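You operate a simulated robot arm through the tools that you are given. There is no shell and no other tool.

You are at the controls of a simulated two-armed robot. One attempt, no reset.

JOB
Spray and wipe the pale stain on the side cabinet.
Fine: use the orange cloth, lay it back, then stand the spray bottle on the green desk's bare corner. Set down upright: spray bottle. What is to be rubbed or washed off counts as gone when no trace of it is left.
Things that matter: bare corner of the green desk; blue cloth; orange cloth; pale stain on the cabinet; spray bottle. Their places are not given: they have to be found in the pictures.

It is judged by the outcome, as a careful person would: the job done as asked, and still so three seconds after it is handed in. It fails if anything else is knocked over, pushed out of place, dropped, spilled or broken. Flat cloth is picked up by pressing the open fingertips on it (5 to 10 N) and closing them slowly along it; thin cloth reads only 2 to 8 mm in the jaws.

ROBOT AND FRAMES
Two 7-joint arms with fingered hands on one trunk that stands fixed in place. Base frame: the origin is at the foot of the trunk, x ahead of it, y to its left, z up. Readings come in m, degrees, newtons and seconds.
The left shoulder is at [0.099, 0.128, 1.086], the right one opposite. Payload 5 kg a hand.
The TCP of each hand is the grasp point between the finger pads, 0.037 m short of the fingertips. In the tool frame z runs along the fingers and y along their closing line. The gripper opens to 0.124 m. The gripper's body begins 0.043 m behind the TCP. The gripper is a hand of 3 fingers: y runs from the thumb to the fingers, the wrist lies at [-0.021, -0.116, -0.203] in the tool frame.
Orientation is that of the tool frame in the base frame, as [roll, pitch, yaw] about the fixed x, y, z axes, in that order (R = Rz(yaw) Ry(pitch) Rx(roll)). With the fingers straight down and the wrist toward the robot, the tool's x, y and z point along [0, 1, 0], [1, 0, 0] and [0, 0, -1] of the base frame.

CONTROLS
- The arms move only by the tool arm_command. It takes "left_deltas", "right_deltas" or both (then of equal length, played together; a hand with none holds still); each is a list that holds one entry, the list of rows, each a list of 6 numbers: the shift along the tool's x, y, z in m, then the turn, a rotation vector about the tool's x, y, z in degrees. In form: [[[dx, dy, dz, ax, ay, az], ...]]. A call has 1 to 20 rows; each row shifts and turns the commanded pose from where the row before left it, along the tool's axes as they then stand. Each row takes 0.2 s and may step no farther than 0.05 m and 8.6 degrees from the row before; otherwise, the whole call is refused. A pose out of reach is approached as far as the arm can. The call stops where the force on the tool passes 50 N (or 10 N more than at its start, if that is more) or the arm is blocked; 0.2 s more then pass. In this call time passes only in rows, and 0.2 s behind the last. It gives the time, the measured TCP pose, the force on the tool (base axes), the opening and the grip force at its end, in the units of the frame above (readings bear some noise), with the torque about the TCP (base axes, N m) and any sound that the robot's microphone picked up, and new pictures: "pictures" is both (left out), scene, wrist or none (wrist: the cameras of the hands that moved).
- Cameras (640 x 400 px; columns grow to the right, rows downward): "scene" is now at [0.2585, 0.051, 1.2617]; the picture's right is [0.61, -0.79, 0.00], its down [-0.29, -0.23, -0.93] and it looks along [0.73, 0.57, -0.37] (base axes); focal length 254 px, centre (320, 200). "left" rides on the left gripper at [-0.072, -0.104, -0.154] in its tool frame; the picture's right is [-0.83, -0.26, 0.49], its down [0.51, -0.72, 0.47] and it looks along [0.23, 0.64, 0.73] (tool axes); focal length 243 px, centre (320, 200). "right" rides on the right gripper at [0.072, -0.104, -0.154] in its tool frame; the picture's right is [-0.83, 0.26, -0.49], its down [-0.51, -0.72, 0.47] and it looks along [-0.23, 0.64, 0.73] (tool axes); focal length 243 px, centre (320, 200).
- slide_trunk(by): slides the trunk up (or, below 0, down) by that many m; the arms and the scene camera ride with it, the base frame stays. It gives what a move gives, with no picture.
- set_fingers(index, middle, thumb_bend, thumb_turn, hand): sets how far each is bent, from 0 (flat) to 100 (curled in); at 30 the hand is open as for a grip, at 70 the pads meet at the TCP. One left out holds its place. A second passes; each finger stops where it meets its share of the squeeze, and holds until it gets a number again. It is the only way to open and close the hand. It gives what a move gives, with no picture; readings hold the bend of each and the force on the fingers (four entries, about 0 where the hand has none), thumb and palm. thumb_turn goes from beside the hand (0) to across from the fingers (100), as for a grip.
- head_to(pan, tilt): turns the head with the scene camera to pan (to the left, within 80 degrees either way) and tilt (down, from -29 to 69), counted from straight ahead of the robot. It gives what a move gives, and a new picture of the scene camera.
- probe_pixels(camera, pixels): there is no depth. For up to 12 entries [column, row, z] of the newest picture of that camera ("zoom" is the newest enlarged one), the place [x, y] in the base frame at which the ray of that pixel passes the height z, good to about 0.002 m, but the place of the scene camera against the robot may be out by one fixed shift of up to 0.012 m in any direction. No time passes.
- enlarge(camera, box): a new picture of the part [left, top, right, bottom] of that camera's present view, enlarged. No time passes.
- job_done(): hands the job in; it is judged then, once.

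Open the grippers and draw the arms clear of the work before you hand the job in, unless the task says otherwise.

The tools are called after "Emit:" as a command line: name --argument value ..., lists and objects as JSON in quotes. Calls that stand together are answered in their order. arm_command: Moves the arms, as the interface text tells. Its arguments: {"type":"object","properties":{"left_deltas":{"type":"array","items":{"type":"array","items":{"type":"array","items":{"type":"number"}}}},"right_deltas":{"type":"array","items":{"type":"array","items":{"type":"array","items":{"type":"number"}}}},"pictures":{"type":"string","enum":["both","scene","wrist","none"]}},"required":[]} The other tools are called the same way: slide_trunk (by) slides the trunk up or down; set_fingers (index, middle, thumb_bend, thumb_turn, hand) moves the fingers one by one; head_to (pan, tilt) turns the head that bears the scene camera; probe_pixels (camera, pixels) gives the place at which the rays of pixels pass given heights; enlarge (camera, box) takes an enlarged picture of a part of a camera's view; job_done () hands the job in.

At the start:

```text
time_s: 0.0
left_ee_pos: [0.43, 0.5914, 1.2308]
left_ee_rot: [180.0, 0.0, 89.9]
left_force: [0.2, -0.6, -0.3]
left_moment: [0.03, 0.0, 0.02]
left_gripper_width: 0.1237
left_finger_force: 0.0
left_shape: jaw
left_bend: [30.0, 30.0, 30.0, 98.0]
left_finger forces: [0.0, 0.0, 0.0, 0.0, 0.1, 0.0]
right_ee_pos: [0.7, 0.0347, 1.1934]
right_ee_rot: [179.9, -0.1, 90.1]
right_force: [0.8, 0.4, -0.6]
right_moment: [-0.02, -0.02, -0.01]
right_gripper_width: 0.1236
right_finger_force: 0.1
right_shape: jaw
right_bend: [30.0, 30.0, 30.0, 98.0]
right_finger forces: [0.0, 0.1, 0.1, 0.1, 0.0, 0.0]
trunk travel left (down, up): [-0.275, 0.288]
head pan, tilt: [38.0, 21.9]
```

scene: 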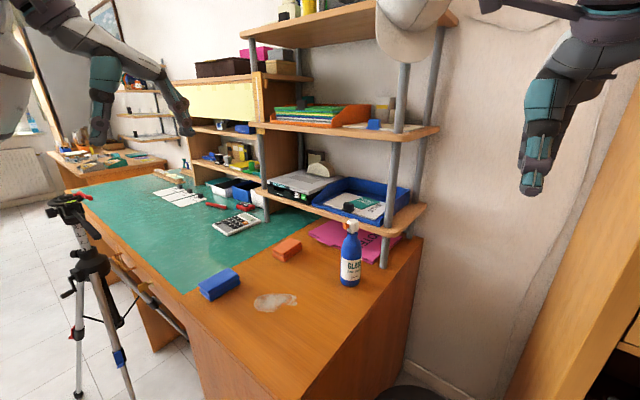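
right: 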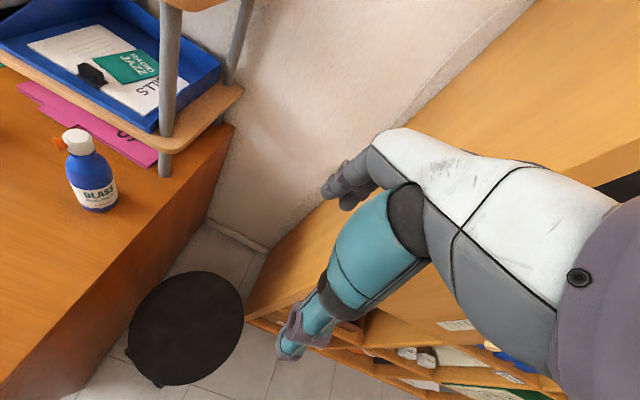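
left: 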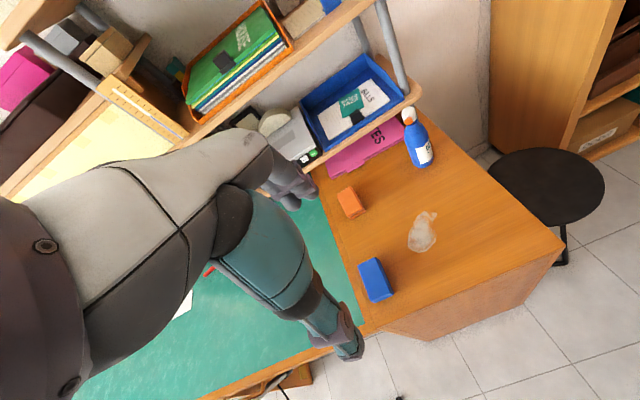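

The scene shows the wooden cabinet top with a pale stain near (275,302), orange cloth (287,249), blue cloth (219,284) and a spray bottle (351,255). I enlarge the work area to see details.

Emit:
enlarge --camera "scene" --box '[180, 200, 440, 362]'

Emit:
enlarge --camera "left" --box '[300, 90, 588, 270]'

Emit:
enlarge --camera "right" --box '[0, 60, 256, 220]'

```text
2.46 times, centred on (310, 281) of scene
```

zoom: 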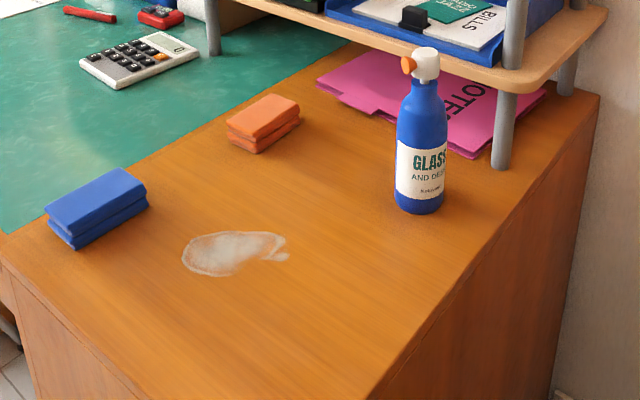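

```text
2.22 times, centred on (444, 180) of left
```

zoom: 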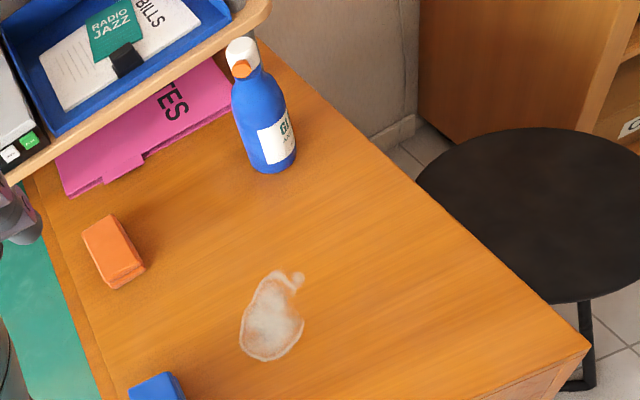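

```text
2.50 times, centred on (128, 140) of right
```

zoom: 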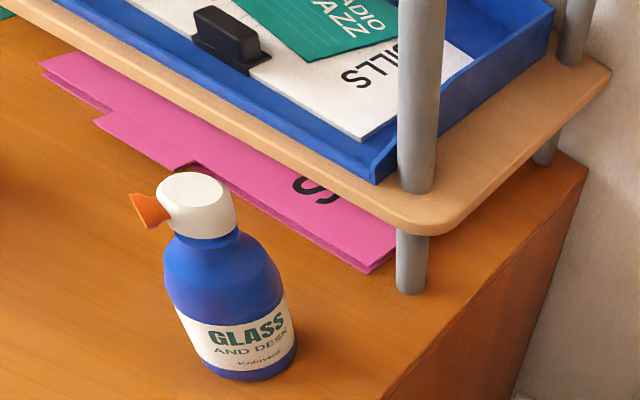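

I need the cabinet-top height; I probe the stain's centre, the bottle foot and cloth corners in the scene and left views at several heights to triangulate.

Emit:
probe_pixels --camera "left" --pixels '[[422, 234, 0.7], [422, 234, 0.75], [422, 234, 0.8], [350, 203, 0.7], [350, 203, 0.75], [350, 203, 0.8], [422, 164, 0.7], [422, 164, 0.75], [422, 164, 0.8], [563, 244, 0.7], [563, 244, 0.75], [563, 244, 0.8]]'

Emit:
probe_pixels --camera "scene" --pixels '[[275, 302, 0.7], [275, 302, 0.75], [275, 302, 0.8], [287, 249, 0.7], [287, 249, 0.75], [287, 249, 0.8], [351, 284, 0.7], [351, 284, 0.75], [351, 284, 0.8]]'

Emit:
probe_pixels --camera "right" --pixels '[[98, 209, 0.7], [98, 209, 0.75], [98, 209, 0.8]]'

```text
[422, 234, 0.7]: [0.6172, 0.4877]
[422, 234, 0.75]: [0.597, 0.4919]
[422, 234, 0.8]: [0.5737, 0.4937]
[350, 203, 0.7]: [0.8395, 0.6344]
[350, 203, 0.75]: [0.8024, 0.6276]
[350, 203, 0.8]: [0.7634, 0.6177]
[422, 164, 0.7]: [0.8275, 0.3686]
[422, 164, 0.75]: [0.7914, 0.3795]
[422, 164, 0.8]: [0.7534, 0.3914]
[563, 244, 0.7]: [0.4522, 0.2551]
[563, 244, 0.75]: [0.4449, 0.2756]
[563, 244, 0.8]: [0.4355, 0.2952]
```

```text
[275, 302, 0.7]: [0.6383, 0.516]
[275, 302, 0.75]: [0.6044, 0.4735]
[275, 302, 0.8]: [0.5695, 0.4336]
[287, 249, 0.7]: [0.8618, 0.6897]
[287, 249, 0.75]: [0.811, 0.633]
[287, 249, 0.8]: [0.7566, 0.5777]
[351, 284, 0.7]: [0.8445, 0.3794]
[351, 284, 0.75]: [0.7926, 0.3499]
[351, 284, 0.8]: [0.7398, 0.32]
```

```text
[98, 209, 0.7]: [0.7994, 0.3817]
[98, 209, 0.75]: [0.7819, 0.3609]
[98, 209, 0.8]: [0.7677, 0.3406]
```

The cabinet top seems to lie near z≈0.73. Now I turn the head to see the whole green desk and find its bare corner.

Emit:
head_to --pan 62 --tilt 35

```text
time_s: 0.9
left_ee_pos: [0.4295, 0.5917, 1.2309]
left_ee_rot: [180.0, 0.0, 89.9]
left_force: [-0.1, 0.0, -0.4]
left_moment: [0.02, -0.01, 0.0]
left_gripper_width: 0.1237
left_finger_force: 0.0
left_shape: jaw
left_bend: [30.0, 30.0, 30.0, 98.0]
left_finger forces: [0.1, 0.0, 0.0, 0.0, 0.0, 0.0]
right_ee_pos: [0.6996, 0.0344, 1.1941]
right_ee_rot: [179.9, 0.1, 90.0]
right_force: [-0.2, 0.2, -0.2]
right_moment: [0.0, 0.0, -0.02]
right_gripper_width: 0.1235
right_finger_force: 0.0
right_shape: jaw
right_bend: [30.0, 30.0, 30.0, 98.0]
right_finger forces: [0.1, 0.0, 0.1, 0.0, 0.1, 0.1]
trunk travel left (down, up): [-0.275, 0.288]
head pan, tilt: [62.0, 35.0]
```

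scene: 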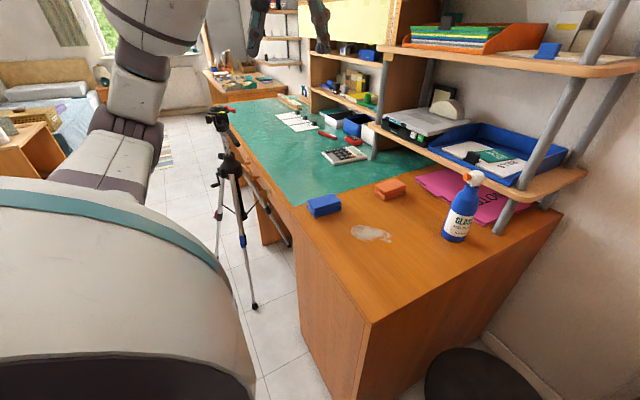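

The green desk's nearest corner (about (290,200)), next to the cabinet, is clear of things. I enlarge to check it.

Emit:
enlarge --camera "scene" --box '[210, 85, 402, 205]'

Emit:
enlarge --camera "scene" --box '[260, 150, 580, 350]'

Emit:
probe_pixels --camera "scene" --pixels '[[232, 105, 0.73], [290, 206, 0.73], [323, 152, 0.73], [345, 155, 0.73], [372, 232, 0.73], [372, 323, 0.73], [560, 213, 0.73], [270, 170, 0.73]]'

```text
3.33 times, centred on (306, 145) of scene
```

zoom: 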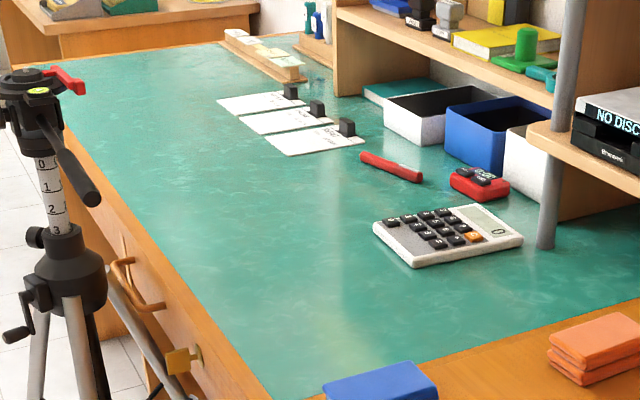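

```text
2.00 times, centred on (420, 250) of scene
```

zoom: 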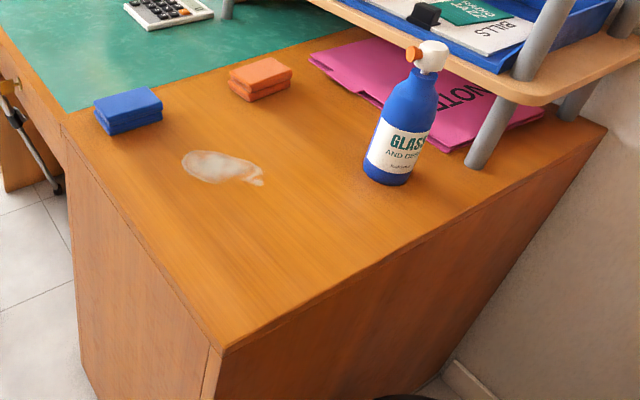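

```text
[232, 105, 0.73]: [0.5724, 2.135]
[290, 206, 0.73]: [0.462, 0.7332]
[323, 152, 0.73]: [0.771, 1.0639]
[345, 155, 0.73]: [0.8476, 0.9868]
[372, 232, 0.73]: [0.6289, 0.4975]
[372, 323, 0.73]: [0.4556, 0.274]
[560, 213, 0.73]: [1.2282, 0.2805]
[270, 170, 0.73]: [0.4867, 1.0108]
```

The bare corner is the near green corner around (0.5–0.7, 0.75–0.95). I move the left hand above the cabinet for a closer view of the bottle, its nozzle and the stain.

Emit:
arm_command --left_deltas '[[[-0.0254, 0.0174, 0.0255, 0, 0, 0], [-0.0254, 0.0174, 0.0255, 0, 0, 0], [-0.0254, 0.0174, 0.0255, 0, 0, 0], [-0.0254, 0.0174, 0.0255, 0, 0, 0], [-0.0254, 0.0174, 0.0255, 0, 0, 0], [-0.0254, 0.0174, 0.0255, 0, 0, 0], [-0.0254, 0.0174, 0.0255, 0, 0, 0], [-0.0254, 0.0174, 0.0255, 0, 0, 0], [-0.0254, 0.0174, 0.0255, 0, 0, 0], [-0.0254, 0.0174, 0.0255, 0, 0, 0]]]' --pictures "both"

```text
time_s: 3.1
left_ee_pos: [0.6064, 0.334, 0.9752]
left_ee_rot: [-179.9, 0.0, 90.0]
left_force: [0.5, -0.1, -0.2]
left_moment: [0.0, 0.02, 0.0]
left_gripper_width: 0.1239
left_finger_force: 0.1
left_shape: jaw
left_bend: [30.0, 30.0, 30.0, 98.0]
left_finger forces: [0.0, 0.0, 0.0, 0.1, 0.0, 0.0]
right_ee_pos: [0.7011, 0.0342, 1.1918]
right_ee_rot: [180.0, -0.1, 90.0]
right_force: [0.0, -0.5, -1.2]
right_moment: [0.04, 0.06, 0.0]
right_gripper_width: 0.1239
right_finger_force: 0.1
right_shape: jaw
right_bend: [30.0, 30.0, 30.0, 98.0]
right_finger forces: [0.0, 0.0, 0.1, 0.0, 0.1, 0.0]
trunk travel left (down, up): [-0.275, 0.288]
head pan, tilt: [62.0, 35.0]
```

scene: 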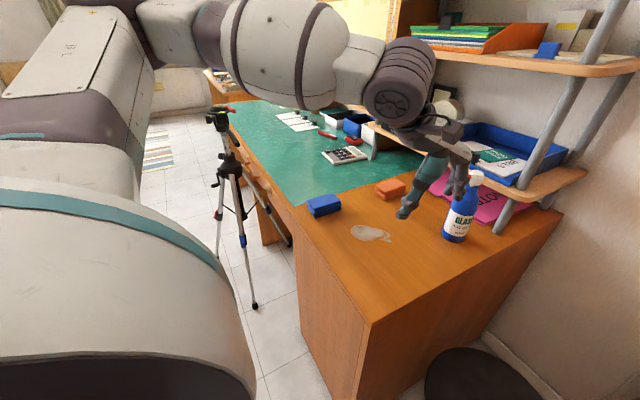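
left: 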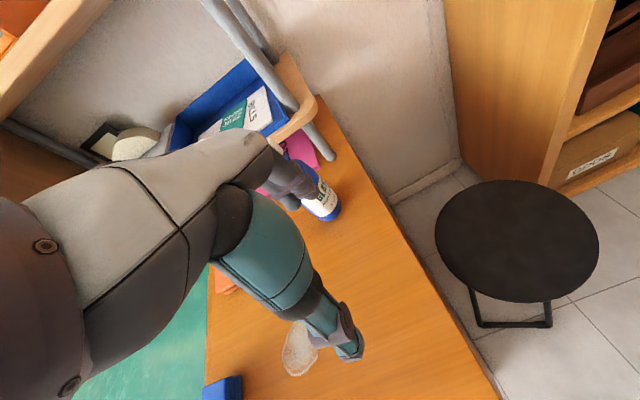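

The hand itself hides the bottle (at (320,195) behind the fingers). I pull the left hand to the robot's left and up so that the bottle and the stain come into view beside the fingers.

Emit:
arm_command --left_deltas '[[[0.0392, -0.0132, -0.015, 0, 0, 0], [0.0392, -0.0132, -0.015, 0, 0, 0], [0.0392, -0.0132, -0.015, 0, 0, 0], [0.0392, -0.0132, -0.015, 0, 0, 0], [0.0392, -0.0132, -0.015, 0, 0, 0]]]' --pictures "both"

```text
time_s: 4.3
left_ee_pos: [0.5363, 0.533, 1.0484]
left_ee_rot: [180.0, 0.0, 89.9]
left_force: [-0.5, -0.2, 0.4]
left_moment: [0.0, 0.01, 0.01]
left_gripper_width: 0.1237
left_finger_force: 0.1
left_shape: jaw
left_bend: [30.0, 30.0, 30.0, 98.0]
left_finger forces: [0.0, 0.0, 0.1, 0.0, 0.0, 0.0]
right_ee_pos: [0.6998, 0.0353, 1.1931]
right_ee_rot: [179.8, 0.0, 90.0]
right_force: [0.1, -0.2, -1.1]
right_moment: [0.03, 0.01, 0.0]
right_gripper_width: 0.1232
right_finger_force: 0.1
right_shape: jaw
right_bend: [30.0, 30.0, 30.0, 98.0]
right_finger forces: [0.0, 0.1, 0.0, 0.0, 0.0, 0.0]
trunk travel left (down, up): [-0.275, 0.288]
head pan, tilt: [62.0, 35.0]
```

scene: 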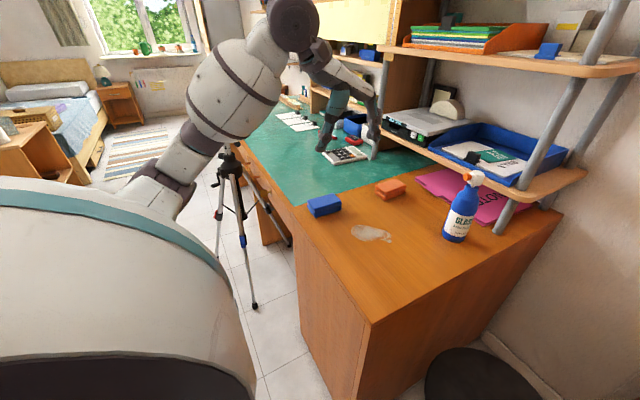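
left: 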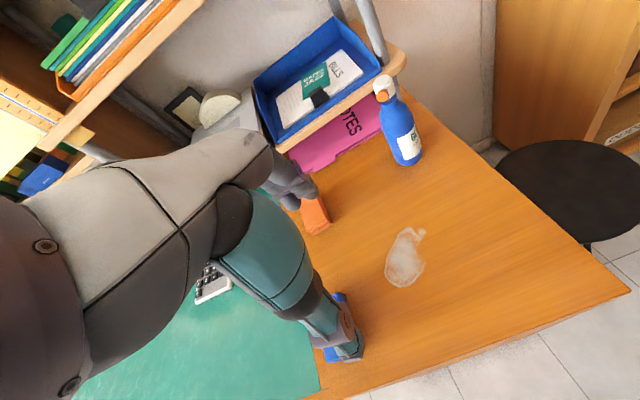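

The bottle (400,130) and stain (405,257) are now clear in the left view. I enlarge both, and compare with the right camera.

Emit:
enlarge --camera "left" --box '[352, 65, 448, 180]'

Emit:
enlarge --camera "scene" --box '[420, 160, 516, 250]'

Emit:
enlarge --camera "right" --box '[40, 110, 136, 220]'

Emit:
enlarge --camera "left" --box '[352, 200, 464, 310]'

```text
3.48 times, centred on (400, 122) of left
```

zoom: 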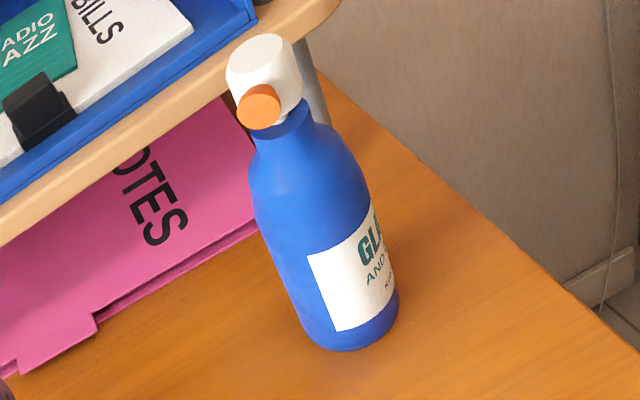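

```text
4.44 times, centred on (468, 205) of scene
```

zoom: 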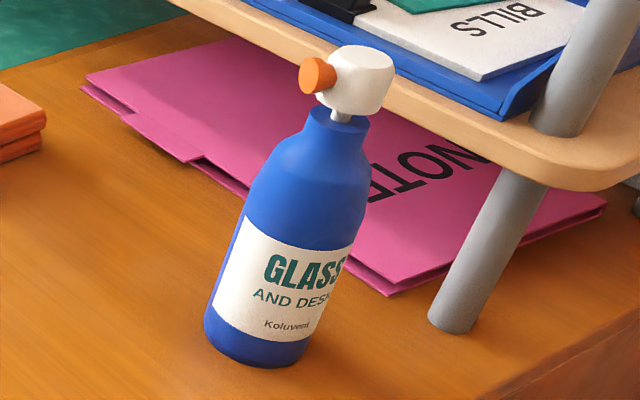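

```text
3.64 times, centred on (88, 165) of right
```

zoom: 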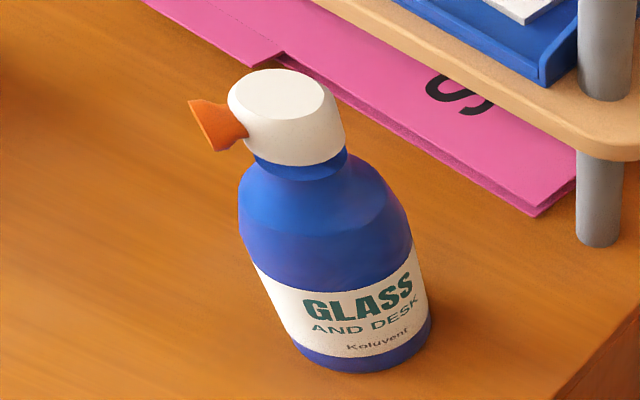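

```text
3.64 times, centred on (408, 255) of left
```

zoom: 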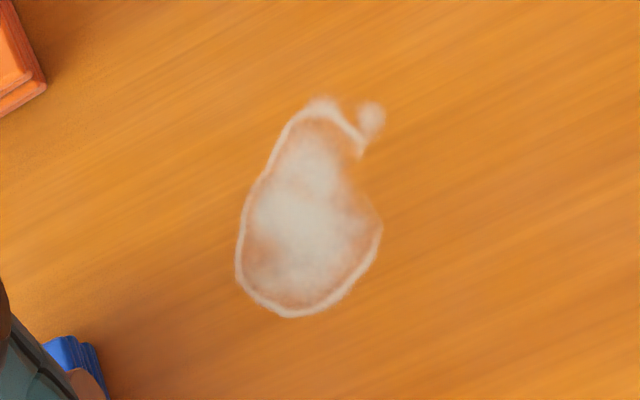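

The bottle has a white push-down pump head on a thin stem with an orange nozzle pointing toward the stain side. I triangulate the head, nozzle and base from the left and right hand cameras.

Emit:
probe_pixels --camera "left" --pixels '[[383.3, 82.3, 0.9], [383.3, 82.3, 0.95], [382.4, 95, 0.88], [382.4, 95, 0.92], [407, 157, 0.73], [407, 157, 0.75], [405, 257, 0.73], [405, 257, 0.75], [392, 105, 0.85], [392, 105, 0.9]]'

Emit:
probe_pixels --camera "right" --pixels '[[78.7, 135.6, 0.9], [78.7, 135.6, 0.95], [57, 144.5, 0.88], [57, 144.5, 0.92], [100.4, 202, 0.73], [100.4, 202, 0.75], [82, 152, 0.85], [82, 152, 0.9]]'

Emit:
probe_pixels --camera "scene" --pixels '[[476, 177, 0.9], [476, 177, 0.95], [467, 177, 0.88], [467, 177, 0.92], [455, 236, 0.73], [455, 236, 0.75], [372, 232, 0.73], [372, 232, 0.75], [395, 187, 0.74]]'

```text
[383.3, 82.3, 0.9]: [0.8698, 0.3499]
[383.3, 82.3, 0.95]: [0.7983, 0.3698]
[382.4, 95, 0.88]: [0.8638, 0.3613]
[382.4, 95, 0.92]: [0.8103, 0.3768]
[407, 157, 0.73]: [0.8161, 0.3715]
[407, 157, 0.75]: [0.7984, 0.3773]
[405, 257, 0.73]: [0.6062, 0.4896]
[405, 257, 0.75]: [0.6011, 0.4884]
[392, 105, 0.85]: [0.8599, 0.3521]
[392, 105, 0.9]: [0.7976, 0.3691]
```

```text
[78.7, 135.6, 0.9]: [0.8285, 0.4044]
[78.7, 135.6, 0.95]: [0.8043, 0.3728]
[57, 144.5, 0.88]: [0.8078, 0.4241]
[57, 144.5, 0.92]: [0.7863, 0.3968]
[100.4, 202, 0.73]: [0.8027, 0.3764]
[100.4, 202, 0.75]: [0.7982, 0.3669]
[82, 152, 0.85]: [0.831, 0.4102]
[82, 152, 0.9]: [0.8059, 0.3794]
```

```text
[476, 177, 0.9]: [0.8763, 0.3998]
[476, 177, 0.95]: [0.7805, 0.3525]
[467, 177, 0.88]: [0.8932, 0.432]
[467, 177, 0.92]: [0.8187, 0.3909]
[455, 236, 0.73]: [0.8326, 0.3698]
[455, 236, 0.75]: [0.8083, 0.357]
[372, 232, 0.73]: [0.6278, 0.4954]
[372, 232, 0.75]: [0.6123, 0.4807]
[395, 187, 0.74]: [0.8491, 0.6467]
```

Head top ≈(0.803,0.372,0.947), bottle Ø≈0.066, nozzle heading ≈150° (towards the stain at (0.606,0.490)). I check the clearance to the shelf post (scene foot (499,233), right view (164,175)) and the stain outline, cloths, and desk corner.

Emit:
probe_pixels --camera "right" --pixels '[[164, 174, 0.73], [164, 174, 0.75], [172, 148, 0.85], [172, 148, 0.9], [110, 165, 0.73]]'

Emit:
probe_pixels --camera "scene" --pixels '[[499, 233, 0.73], [572, 190, 0.85], [572, 190, 0.9], [310, 200, 0.76], [342, 205, 0.76], [325, 196, 0.76], [375, 185, 0.76], [405, 185, 0.76], [392, 180, 0.76]]'

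Emit:
probe_pixels --camera "left" --pixels '[[385.6, 272, 0.73], [398, 286, 0.73], [423, 266, 0.73], [408, 227, 0.73], [422, 230, 0.73], [392, 240, 0.73], [401, 72, 0.85], [401, 72, 0.9], [630, 292, 0.73], [303, 206, 0.76], [331, 222, 0.76]]'

```text
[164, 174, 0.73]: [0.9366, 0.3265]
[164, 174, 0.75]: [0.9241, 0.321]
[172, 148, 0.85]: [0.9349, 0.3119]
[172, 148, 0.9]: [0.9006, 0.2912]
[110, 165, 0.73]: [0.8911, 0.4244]
```

```text
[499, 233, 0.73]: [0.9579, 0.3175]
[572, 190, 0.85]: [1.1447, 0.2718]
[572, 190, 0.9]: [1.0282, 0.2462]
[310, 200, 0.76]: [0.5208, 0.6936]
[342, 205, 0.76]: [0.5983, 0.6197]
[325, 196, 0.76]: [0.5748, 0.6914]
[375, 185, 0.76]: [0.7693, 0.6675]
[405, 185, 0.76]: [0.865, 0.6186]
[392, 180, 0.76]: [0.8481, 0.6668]
```

```text
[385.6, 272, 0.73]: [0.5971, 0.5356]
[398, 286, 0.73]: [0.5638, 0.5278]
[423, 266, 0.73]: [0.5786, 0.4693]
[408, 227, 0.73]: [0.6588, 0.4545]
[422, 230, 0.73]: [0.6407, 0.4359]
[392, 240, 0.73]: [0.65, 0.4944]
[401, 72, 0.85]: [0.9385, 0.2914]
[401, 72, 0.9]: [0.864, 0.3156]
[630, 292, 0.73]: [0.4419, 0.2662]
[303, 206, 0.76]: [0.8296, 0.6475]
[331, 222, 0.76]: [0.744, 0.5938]
```

The shelf post (0.935,0.325) leaves about 0.1 m clear beyond the bottle. Plan: the right hand grips the bottle body from the side (hand heading ~30°), tilts it to aim the nozzle at the stain, and the left hand presses the pump. First I turn the right hand in free space to a near-horizontal pose.

Emit:
arm_command --right_deltas '[[[0, 0, 0, -4.775, -2.756, -6.22], [0, 0, 0, -4.775, -2.756, -6.22], [0, 0, 0, -4.775, -2.756, -6.22], [0, 0, 0, -4.775, -2.756, -6.22], [0, 0, 0, -4.775, -2.756, -6.22], [0, 0, 0, -4.775, -2.756, -6.22], [0, 0, 0, -4.775, -2.756, -6.22], [0, 0, 0, -4.775, -2.756, -6.22]]]' --pictures "both"

```text
time_s: 6.1
left_ee_pos: [0.5369, 0.5331, 1.0477]
left_ee_rot: [180.0, -0.1, 89.9]
left_force: [1.0, 0.0, 0.4]
left_moment: [0.0, 0.0, -0.03]
left_gripper_width: 0.1237
left_finger_force: 0.0
left_shape: jaw
left_bend: [30.0, 30.0, 30.0, 98.0]
left_finger forces: [0.1, 0.0, 0.0, 0.0, 0.1, 0.0]
right_ee_pos: [0.6994, 0.0342, 1.1926]
right_ee_rot: [152.7, 34.4, 133.8]
right_force: [-0.6, -0.4, -1.1]
right_moment: [0.0, -0.05, -0.01]
right_gripper_width: 0.1239
right_finger_force: 0.2
right_shape: jaw
right_bend: [30.0, 30.0, 30.0, 98.0]
right_finger forces: [0.1, 0.0, 0.0, 0.0, 0.1, 0.0]
trunk travel left (down, up): [-0.275, 0.288]
head pan, tilt: [62.0, 35.0]
```

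scene: 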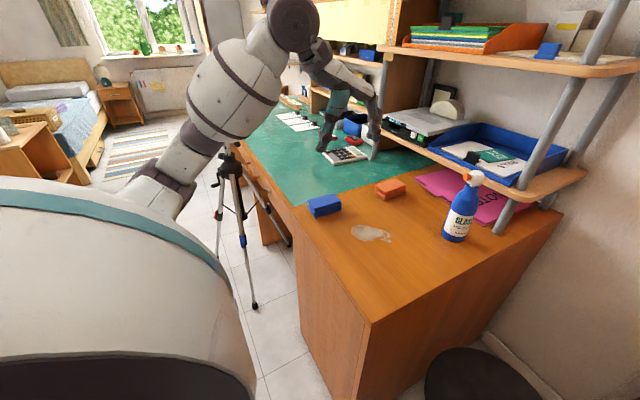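
right: 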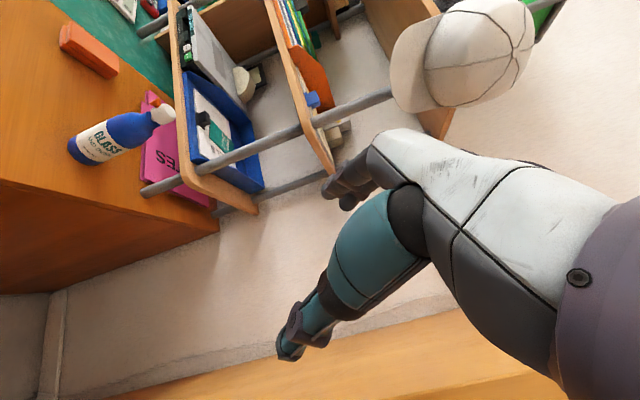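

Turning halves well (pitch 34°). I finish the other half of the turn in place.

Emit:
arm_command --right_deltas '[[[0, 0, 0, -4.775, -2.756, -6.22], [0, 0, 0, -4.775, -2.756, -6.22], [0, 0, 0, -4.775, -2.756, -6.22], [0, 0, 0, -4.775, -2.756, -6.22], [0, 0, 0, -4.775, -2.756, -6.22], [0, 0, 0, -4.775, -2.756, -6.22], [0, 0, 0, -4.775, -2.756, -6.22], [0, 0, 0, -4.775, -2.756, -6.22]]]' --pictures "both"

```text
time_s: 7.9
left_ee_pos: [0.5357, 0.5328, 1.0475]
left_ee_rot: [-180.0, 0.0, 89.9]
left_force: [0.2, 0.0, 0.3]
left_moment: [0.0, 0.02, 0.01]
left_gripper_width: 0.1239
left_finger_force: 0.1
left_shape: jaw
left_bend: [30.0, 30.0, 30.0, 98.0]
left_finger forces: [0.0, 0.1, 0.1, 0.0, 0.0, 0.0]
right_ee_pos: [0.6755, 0.0527, 1.1793]
right_ee_rot: [172.8, 74.5, -159.2]
right_force: [0.2, -0.2, -0.6]
right_moment: [0.02, -0.02, -0.02]
right_gripper_width: 0.124
right_finger_force: 0.1
right_shape: jaw
right_bend: [30.0, 30.0, 30.0, 98.0]
right_finger forces: [0.1, 0.1, 0.1, 0.0, 0.0, 0.0]
right hand out of reach, approached as far as the arm can: row 7, 8
trunk travel left (down, up): [-0.275, 0.288]
head pan, tilt: [62.0, 35.0]
```

scene: 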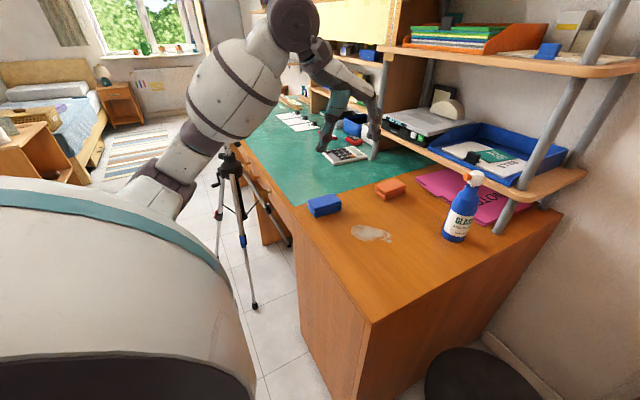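
right: 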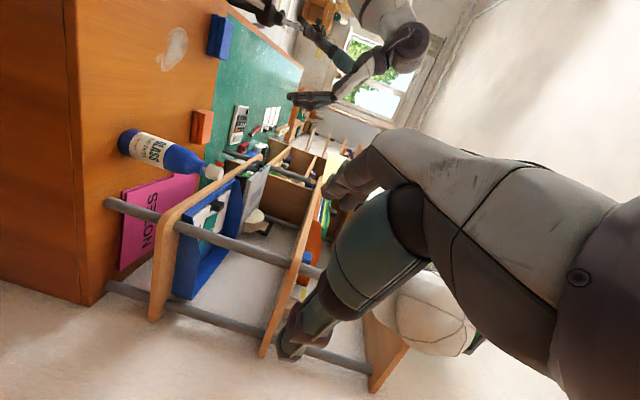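

The hand is now heading 28°, pitched 15° down (last rows position-limited by ~3 cm at this spot). I move halfway toward a pre-grasp point in front of the bottle and check.

Emit:
arm_command --right_deltas '[[[0.0302, 0.0234, 0.021, 0, 0, 0], [0.0302, 0.0234, 0.021, 0, 0, 0], [0.0302, 0.0234, 0.021, 0, 0, 0], [0.0302, 0.0234, 0.021, 0, 0, 0], [0.0302, 0.0234, 0.021, 0, 0, 0]]]' --pictures "both"

```text
time_s: 9.1
left_ee_pos: [0.5371, 0.5331, 1.0473]
left_ee_rot: [-180.0, 0.1, 89.9]
left_force: [0.1, -0.1, -0.4]
left_moment: [-0.03, -0.03, -0.02]
left_gripper_width: 0.1238
left_finger_force: 0.2
left_shape: jaw
left_bend: [30.0, 30.0, 30.0, 98.0]
left_finger forces: [0.1, 0.0, 0.1, 0.0, 0.0, 0.0]
right_ee_pos: [0.6718, 0.1949, 1.0327]
right_ee_rot: [174.2, 73.0, -158.1]
right_force: [-0.5, 0.5, -0.3]
right_moment: [0.01, 0.0, -0.01]
right_gripper_width: 0.124
right_finger_force: 0.0
right_shape: jaw
right_bend: [30.0, 30.0, 30.0, 98.0]
right_finger forces: [0.0, 0.1, 0.0, 0.0, 0.0, 0.1]
right hand out of reach, approached as far as the arm can: row 5
trunk travel left (down, up): [-0.275, 0.288]
head pan, tilt: [62.0, 35.0]
```

scene: 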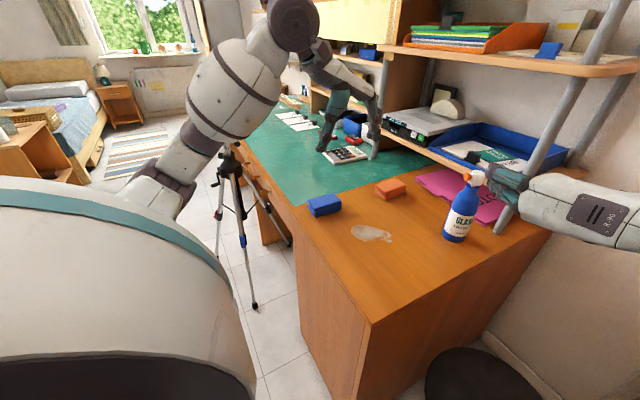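
right: 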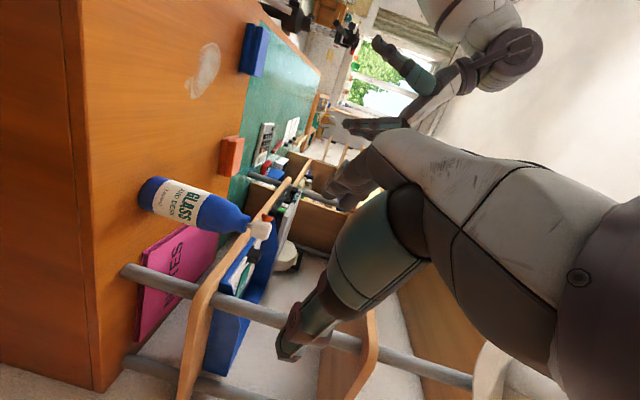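

Row 5 hit a joint limit at z≈1.03 with the near-horizontal hand. Lowering the trunk should give the right arm room, so I first raise the left hand by 0.15 m and then slide the trunk down.

Emit:
arm_command --left_deltas '[[[0.0, 0, -0.04, 0, 0, 0], [0.0, 0, -0.04, 0, 0, 0], [0.0, 0, -0.04, 0, 0, 0], [0.0, 0, -0.04, 0, 0, 0]]]' --pictures "none"

Emit:
slide_trunk --by -0.1

Emit:
slide_trunk --by -0.08

Emit:
head_to --pan 45 --tilt 25

```text
time_s: 10.1
left_ee_pos: [0.5378, 0.531, 1.2136]
left_ee_rot: [-179.9, -0.1, 90.0]
left_force: [-0.2, -0.2, 0.4]
left_moment: [0.01, -0.01, 0.02]
left_gripper_width: 0.1236
left_finger_force: 0.1
left_shape: jaw
left_bend: [30.0, 30.0, 30.0, 98.0]
left_finger forces: [0.0, 0.0, 0.0, 0.0, 0.1, 0.1]
right_ee_pos: [0.672, 0.1929, 1.0331]
right_ee_rot: [174.0, 73.1, -158.3]
right_force: [0.4, -0.4, -0.4]
right_moment: [0.0, -0.04, 0.02]
right_gripper_width: 0.1239
right_finger_force: 0.2
right_shape: jaw
right_bend: [30.0, 30.0, 30.0, 98.0]
right_finger forces: [0.1, 0.0, 0.0, 0.0, 0.1, 0.0]
trunk travel left (down, up): [-0.275, 0.288]
head pan, tilt: [62.0, 35.0]
```

```text
time_s: 11.4
left_ee_pos: [0.5374, 0.5334, 1.1111]
left_ee_rot: [179.8, 0.0, 90.0]
left_force: [-0.5, 0.0, -0.1]
left_moment: [0.02, -0.05, 0.0]
left_gripper_width: 0.1236
left_finger_force: 0.1
left_shape: jaw
left_bend: [30.0, 30.0, 30.0, 98.0]
left_finger forces: [0.0, 0.0, 0.0, 0.1, 0.0, 0.1]
right_ee_pos: [0.6907, 0.1927, 0.8777]
right_ee_rot: [169.0, 68.2, -163.0]
right_force: [-0.5, -0.7, 0.8]
right_moment: [0.03, -0.02, -0.01]
right_gripper_width: 0.1236
right_finger_force: 0.0
right_shape: jaw
right_bend: [30.0, 30.0, 30.0, 98.0]
right_finger forces: [0.0, 0.0, 0.1, 0.1, 0.0, 0.0]
trunk travel left (down, up): [-0.175, 0.388]
head pan, tilt: [62.0, 35.0]
```

```text
time_s: 12.6
left_ee_pos: [0.538, 0.5329, 1.0315]
left_ee_rot: [180.0, 0.0, 89.9]
left_force: [0.2, -0.1, 0.1]
left_moment: [0.01, -0.03, 0.0]
left_gripper_width: 0.1238
left_finger_force: 0.0
left_shape: jaw
left_bend: [30.0, 30.0, 30.0, 98.0]
left_finger forces: [0.1, 0.1, 0.1, 0.1, 0.1, 0.0]
right_ee_pos: [0.6897, 0.1937, 0.7977]
right_ee_rot: [169.0, 68.3, -163.1]
right_force: [-1.0, 0.1, -0.2]
right_moment: [-0.05, 0.03, -0.04]
right_gripper_width: 0.1241
right_finger_force: 0.0
right_shape: jaw
right_bend: [30.0, 30.0, 30.0, 98.0]
right_finger forces: [0.0, 0.0, 0.0, 0.0, 0.0, 0.0]
trunk travel left (down, up): [-0.095, 0.468]
head pan, tilt: [62.0, 35.0]
```

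```text
time_s: 13.4
left_ee_pos: [0.5385, 0.5349, 1.0285]
left_ee_rot: [-180.0, 0.0, 90.0]
left_force: [0.0, -0.5, -0.6]
left_moment: [-0.02, -0.02, 0.0]
left_gripper_width: 0.1239
left_finger_force: 0.0
left_shape: jaw
left_bend: [30.0, 30.0, 30.0, 98.0]
left_finger forces: [0.1, 0.1, 0.0, 0.0, 0.1, 0.0]
right_ee_pos: [0.6913, 0.1938, 0.7958]
right_ee_rot: [168.7, 68.1, -163.3]
right_force: [0.4, 0.6, -0.2]
right_moment: [-0.02, -0.02, 0.0]
right_gripper_width: 0.1238
right_finger_force: 0.1
right_shape: jaw
right_bend: [30.0, 30.0, 30.0, 98.0]
right_finger forces: [0.0, 0.0, 0.1, 0.0, 0.1, 0.0]
trunk travel left (down, up): [-0.095, 0.468]
head pan, tilt: [45.0, 25.0]
```

scene: 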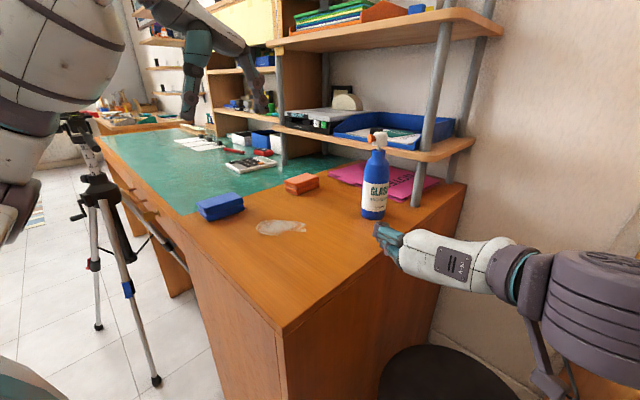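

The trunk drop brought the right hand to (0.691,0.194,0.796), hand visible at (390,245) just right of the bottle (374,185). I raise it and shift it to the pre-grasp point, levelling the closing line by a small turn.

Emit:
arm_command --right_deltas '[[[-0.045, 0, 0, 0, 0, 0], [-0.0405, 0.02, 0, 0, 0, 0], [0, 0.045, 0.015, 0, 0, 0], [0, 0.044, 0.016, 0, 0, -4.4]]]' --pictures "both"

```text
time_s: 14.4
left_ee_pos: [0.5374, 0.5344, 1.0284]
left_ee_rot: [179.8, 0.1, 89.9]
left_force: [-0.1, 0.5, 0.1]
left_moment: [-0.03, -0.05, -0.01]
left_gripper_width: 0.1241
left_finger_force: 0.0
left_shape: jaw
left_bend: [30.0, 30.0, 30.0, 98.0]
left_finger forces: [0.0, 0.1, 0.0, 0.0, 0.0, 0.0]
right_ee_pos: [0.696, 0.3146, 0.8741]
right_ee_rot: [-179.6, 68.7, -150.8]
right_force: [-1.1, 0.6, 1.2]
right_moment: [-0.03, 0.0, -0.08]
right_gripper_width: 0.1241
right_finger_force: 0.0
right_shape: jaw
right_bend: [30.0, 30.0, 30.0, 98.0]
right_finger forces: [0.0, 0.0, 0.1, 0.0, 0.0, 0.0]
trunk travel left (down, up): [-0.095, 0.468]
head pan, tilt: [45.0, 25.0]
```

scene: 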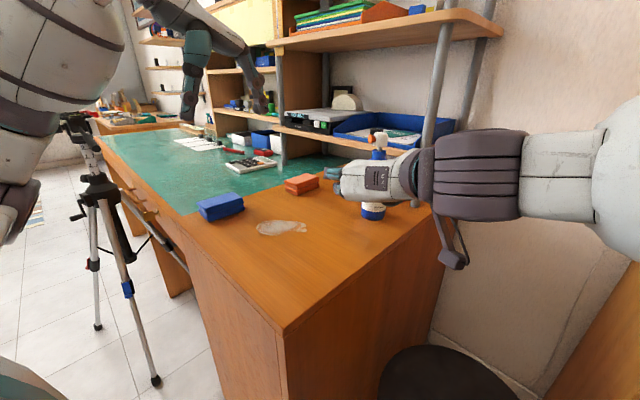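
right: 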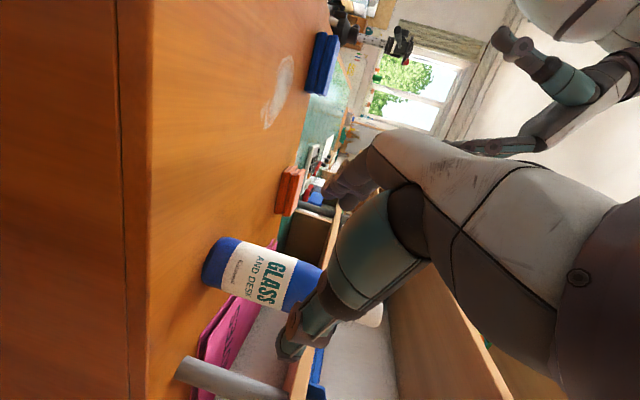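

Alignment looks good: the projected line of approach passes the label at (276,280), the bottle's middle. I advance 0.07 m along the fingers and look.

Emit:
arm_command --right_deltas '[[[0, 0, 0.0175, 0, 0, 0], [0, 0, 0.0175, 0, 0, 0], [0, 0, 0.0175, 0, 0, 0], [0, 0, 0.0175, 0, 0, 0]]]' --pictures "both"

Emit:
enlarge --camera "left" --box '[300, 60, 540, 210]'

```text
time_s: 15.4
left_ee_pos: [0.5383, 0.5335, 1.0297]
left_ee_rot: [-180.0, 0.0, 89.9]
left_force: [-0.8, -0.3, -0.1]
left_moment: [0.0, 0.01, -0.01]
left_gripper_width: 0.1239
left_finger_force: 0.0
left_shape: jaw
left_bend: [30.0, 30.0, 30.0, 98.0]
left_finger forces: [0.0, 0.1, 0.0, 0.0, 0.0, 0.0]
right_ee_pos: [0.7542, 0.3459, 0.848]
right_ee_rot: [179.7, 68.5, -151.5]
right_force: [-0.2, 0.8, -0.3]
right_moment: [-0.01, 0.05, 0.01]
right_gripper_width: 0.1241
right_finger_force: 0.1
right_shape: jaw
right_bend: [30.0, 30.0, 30.0, 98.0]
right_finger forces: [0.1, 0.0, 0.0, 0.0, 0.1, 0.1]
trunk travel left (down, up): [-0.095, 0.468]
head pan, tilt: [45.0, 25.0]
```

scene: 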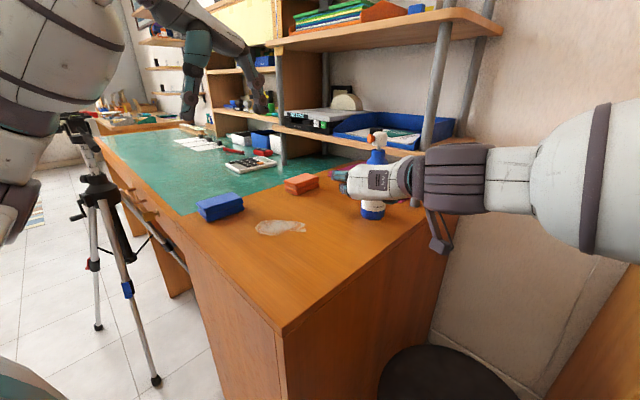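
right: 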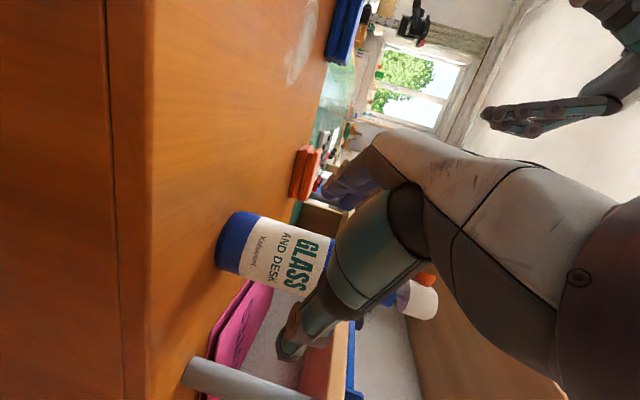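

```text
2.67 times, centred on (420, 135) of left
```

zoom: 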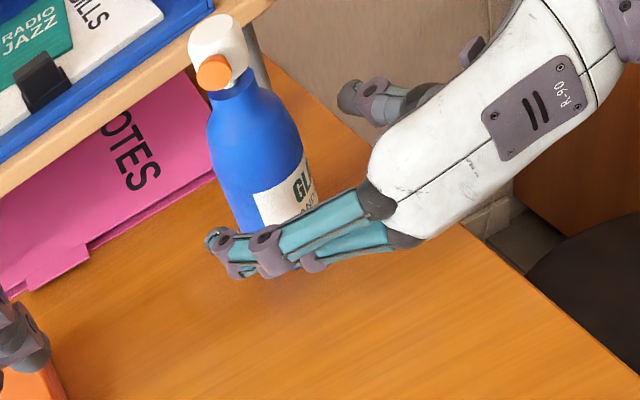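

The left view shows the two fingers on the near side and thumb beyond, straddling the label as wanted. I advance the last 0.055 m and then close the fingers gently.

Emit:
arm_command --right_deltas '[[[0, 0, 0.014, 0, 0, 0], [0, 0, 0.014, 0, 0, 0], [0, 0, 0.014, 0, 0, 0], [0, 0, 0.013, 0, 0, 0]]]' --pictures "wrist"

Emit:
enlarge --camera "left" --box '[300, 60, 540, 210]'

```text
time_s: 16.4
left_ee_pos: [0.5384, 0.5333, 1.0305]
left_ee_rot: [-180.0, 0.0, 90.0]
left_force: [-0.7, -0.1, -0.7]
left_moment: [0.01, 0.0, 0.0]
left_gripper_width: 0.1238
left_finger_force: 0.1
left_shape: jaw
left_bend: [30.0, 30.0, 30.0, 98.0]
left_finger forces: [0.0, 0.1, 0.0, 0.0, 0.0, 0.0]
right_ee_pos: [0.8001, 0.3694, 0.8269]
right_ee_rot: [179.7, 68.5, -151.5]
right_force: [-0.2, -0.2, 0.1]
right_moment: [0.03, 0.0, -0.01]
right_gripper_width: 0.124
right_finger_force: 0.0
right_shape: jaw
right_bend: [30.0, 30.0, 30.0, 98.0]
right_finger forces: [0.1, 0.0, 0.0, 0.0, 0.0, 0.0]
trunk travel left (down, up): [-0.095, 0.468]
head pan, tilt: [45.0, 25.0]
```

right: 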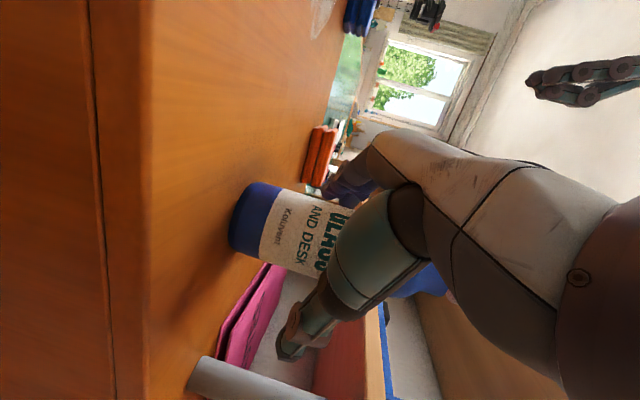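

```text
2.67 times, centred on (420, 135) of left
```

zoom: 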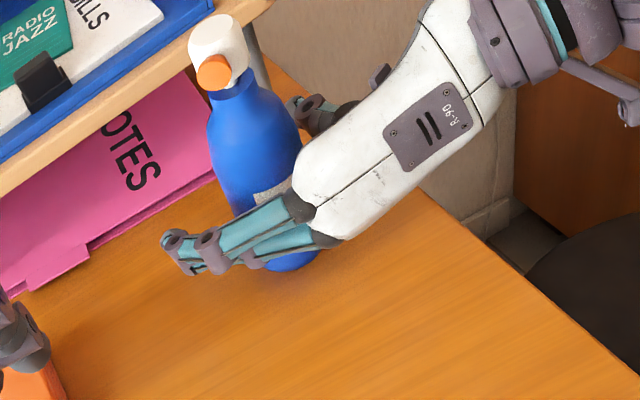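

The hand now encloses the bottle without contact (forces ≈0). I close index, middle and thumb step by step.

Emit:
set_fingers --hand "right" --index 45 --middle 45 --thumb_bend 45

Emit:
enlarge --camera "left" --box '[300, 60, 540, 210]'

```text
time_s: 17.4
left_ee_pos: [0.5389, 0.5337, 1.0292]
left_ee_rot: [180.0, 0.0, 89.9]
left_force: [0.1, -0.9, 0.4]
left_moment: [0.0, -0.01, 0.02]
left_gripper_width: 0.1239
left_finger_force: 0.0
left_shape: jaw
left_bend: [30.0, 30.0, 30.0, 98.0]
left_finger forces: [0.0, 0.0, 0.0, 0.0, 0.0, 0.1]
right_ee_pos: [0.799, 0.3705, 0.8263]
right_ee_rot: [179.9, 68.4, -151.3]
right_force: [-0.7, 0.3, 0.0]
right_moment: [0.01, 0.01, -0.01]
right_gripper_width: 0.0839
right_finger_force: 0.1
right_shape: fingers
right_bend: [45.0, 45.0, 45.0, 98.0]
right_finger forces: [0.1, 0.0, 0.0, 0.1, 0.0, 0.0]
trunk travel left (down, up): [-0.095, 0.468]
head pan, tilt: [45.0, 25.0]
```

```text
2.67 times, centred on (420, 135) of left
```

zoom: 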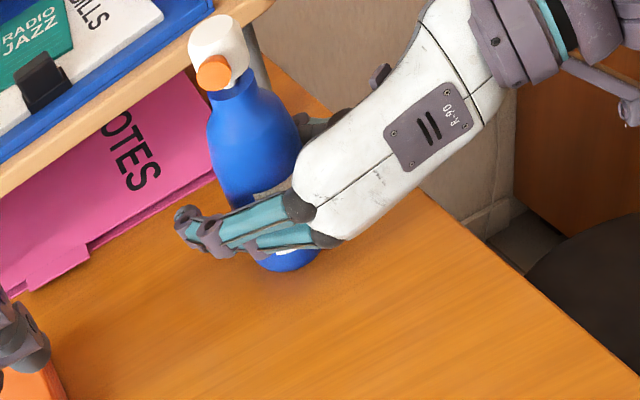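

Width is 0.084 with no contact yet. I close further until the fingers meet the bottle.

Emit:
set_fingers --hand "right" --index 52 --middle 52 --thumb_bend 52

Emit:
enlarge --camera "left" --box '[300, 60, 540, 210]'

```text
time_s: 18.4
left_ee_pos: [0.5372, 0.5334, 1.0304]
left_ee_rot: [180.0, 0.0, 89.9]
left_force: [0.6, -0.1, 0.6]
left_moment: [0.01, 0.0, 0.01]
left_gripper_width: 0.1239
left_finger_force: 0.0
left_shape: jaw
left_bend: [30.0, 30.0, 30.0, 98.0]
left_finger forces: [0.0, 0.1, 0.0, 0.0, 0.0, 0.0]
right_ee_pos: [0.7993, 0.3686, 0.8262]
right_ee_rot: [179.9, 68.6, -151.4]
right_force: [-0.1, -0.5, 0.0]
right_moment: [-0.04, -0.03, 0.02]
right_gripper_width: 0.0632
right_finger_force: 0.6
right_shape: fingers
right_bend: [52.0, 52.0, 51.0, 98.0]
right_finger forces: [0.0, 0.0, 0.0, 0.1, 1.2, 0.0]
trunk travel left (down, up): [-0.095, 0.468]
head pan, tilt: [45.0, 25.0]
```

```text
2.67 times, centred on (420, 135) of left
```

zoom: 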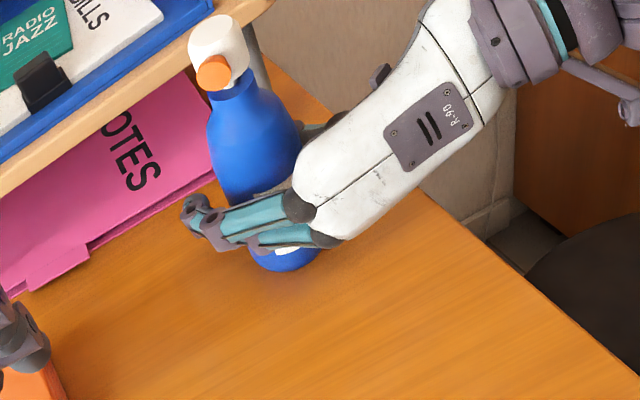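

The thumb just touches (1.2 N). I now close index and middle onto the bottle, then tighten all.

Emit:
set_fingers --hand "right" --index 60 --middle 60 --thumb_bend 60

Emit:
set_fingers --hand "right" --index 75 --middle 75 --thumb_bend 75

Emit:
enlarge --camera "left" --box '[300, 60, 540, 210]'

```text
time_s: 19.4
left_ee_pos: [0.538, 0.5335, 1.0309]
left_ee_rot: [-180.0, -0.1, 90.0]
left_force: [-0.4, 0.4, 0.8]
left_moment: [-0.02, -0.01, 0.01]
left_gripper_width: 0.1239
left_finger_force: 0.1
left_shape: jaw
left_bend: [30.0, 30.0, 30.0, 98.0]
left_finger forces: [0.0, 0.0, 0.0, 0.0, 0.0, 0.0]
right_ee_pos: [0.7982, 0.3687, 0.8267]
right_ee_rot: [179.6, 68.5, -151.6]
right_force: [0.9, -0.9, 1.1]
right_moment: [0.0, -0.01, 0.05]
right_gripper_width: 0.0554
right_finger_force: 9.8
right_shape: fingers
right_bend: [54.0, 60.0, 55.0, 97.0]
right_finger forces: [9.2, 0.0, 0.0, 0.0, 10.5, 0.1]
trunk travel left (down, up): [-0.095, 0.468]
head pan, tilt: [45.0, 25.0]
```

```text
time_s: 20.4
left_ee_pos: [0.5382, 0.5331, 1.0304]
left_ee_rot: [-180.0, 0.0, 89.9]
left_force: [-0.4, 0.4, -0.5]
left_moment: [0.0, 0.0, 0.0]
left_gripper_width: 0.1237
left_finger_force: 0.1
left_shape: jaw
left_bend: [30.0, 30.0, 30.0, 98.0]
left_finger forces: [0.0, 0.0, 0.1, 0.1, 0.1, 0.0]
right_ee_pos: [0.7989, 0.3693, 0.8278]
right_ee_rot: [179.9, 68.6, -151.2]
right_force: [3.3, 0.7, 6.6]
right_moment: [-0.11, -0.11, 0.03]
right_gripper_width: 0.0423
right_finger_force: 29.4
right_shape: fingers
right_bend: [73.0, 64.0, 65.0, 97.0]
right_finger forces: [16.3, 11.7, 0.0, 0.0, 29.1, 0.0]
trunk travel left (down, up): [-0.095, 0.468]
head pan, tilt: [45.0, 25.0]
```

```text
2.67 times, centred on (420, 135) of left
```

zoom: 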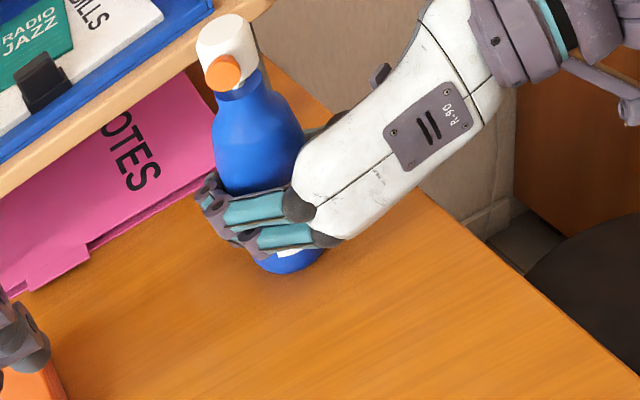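

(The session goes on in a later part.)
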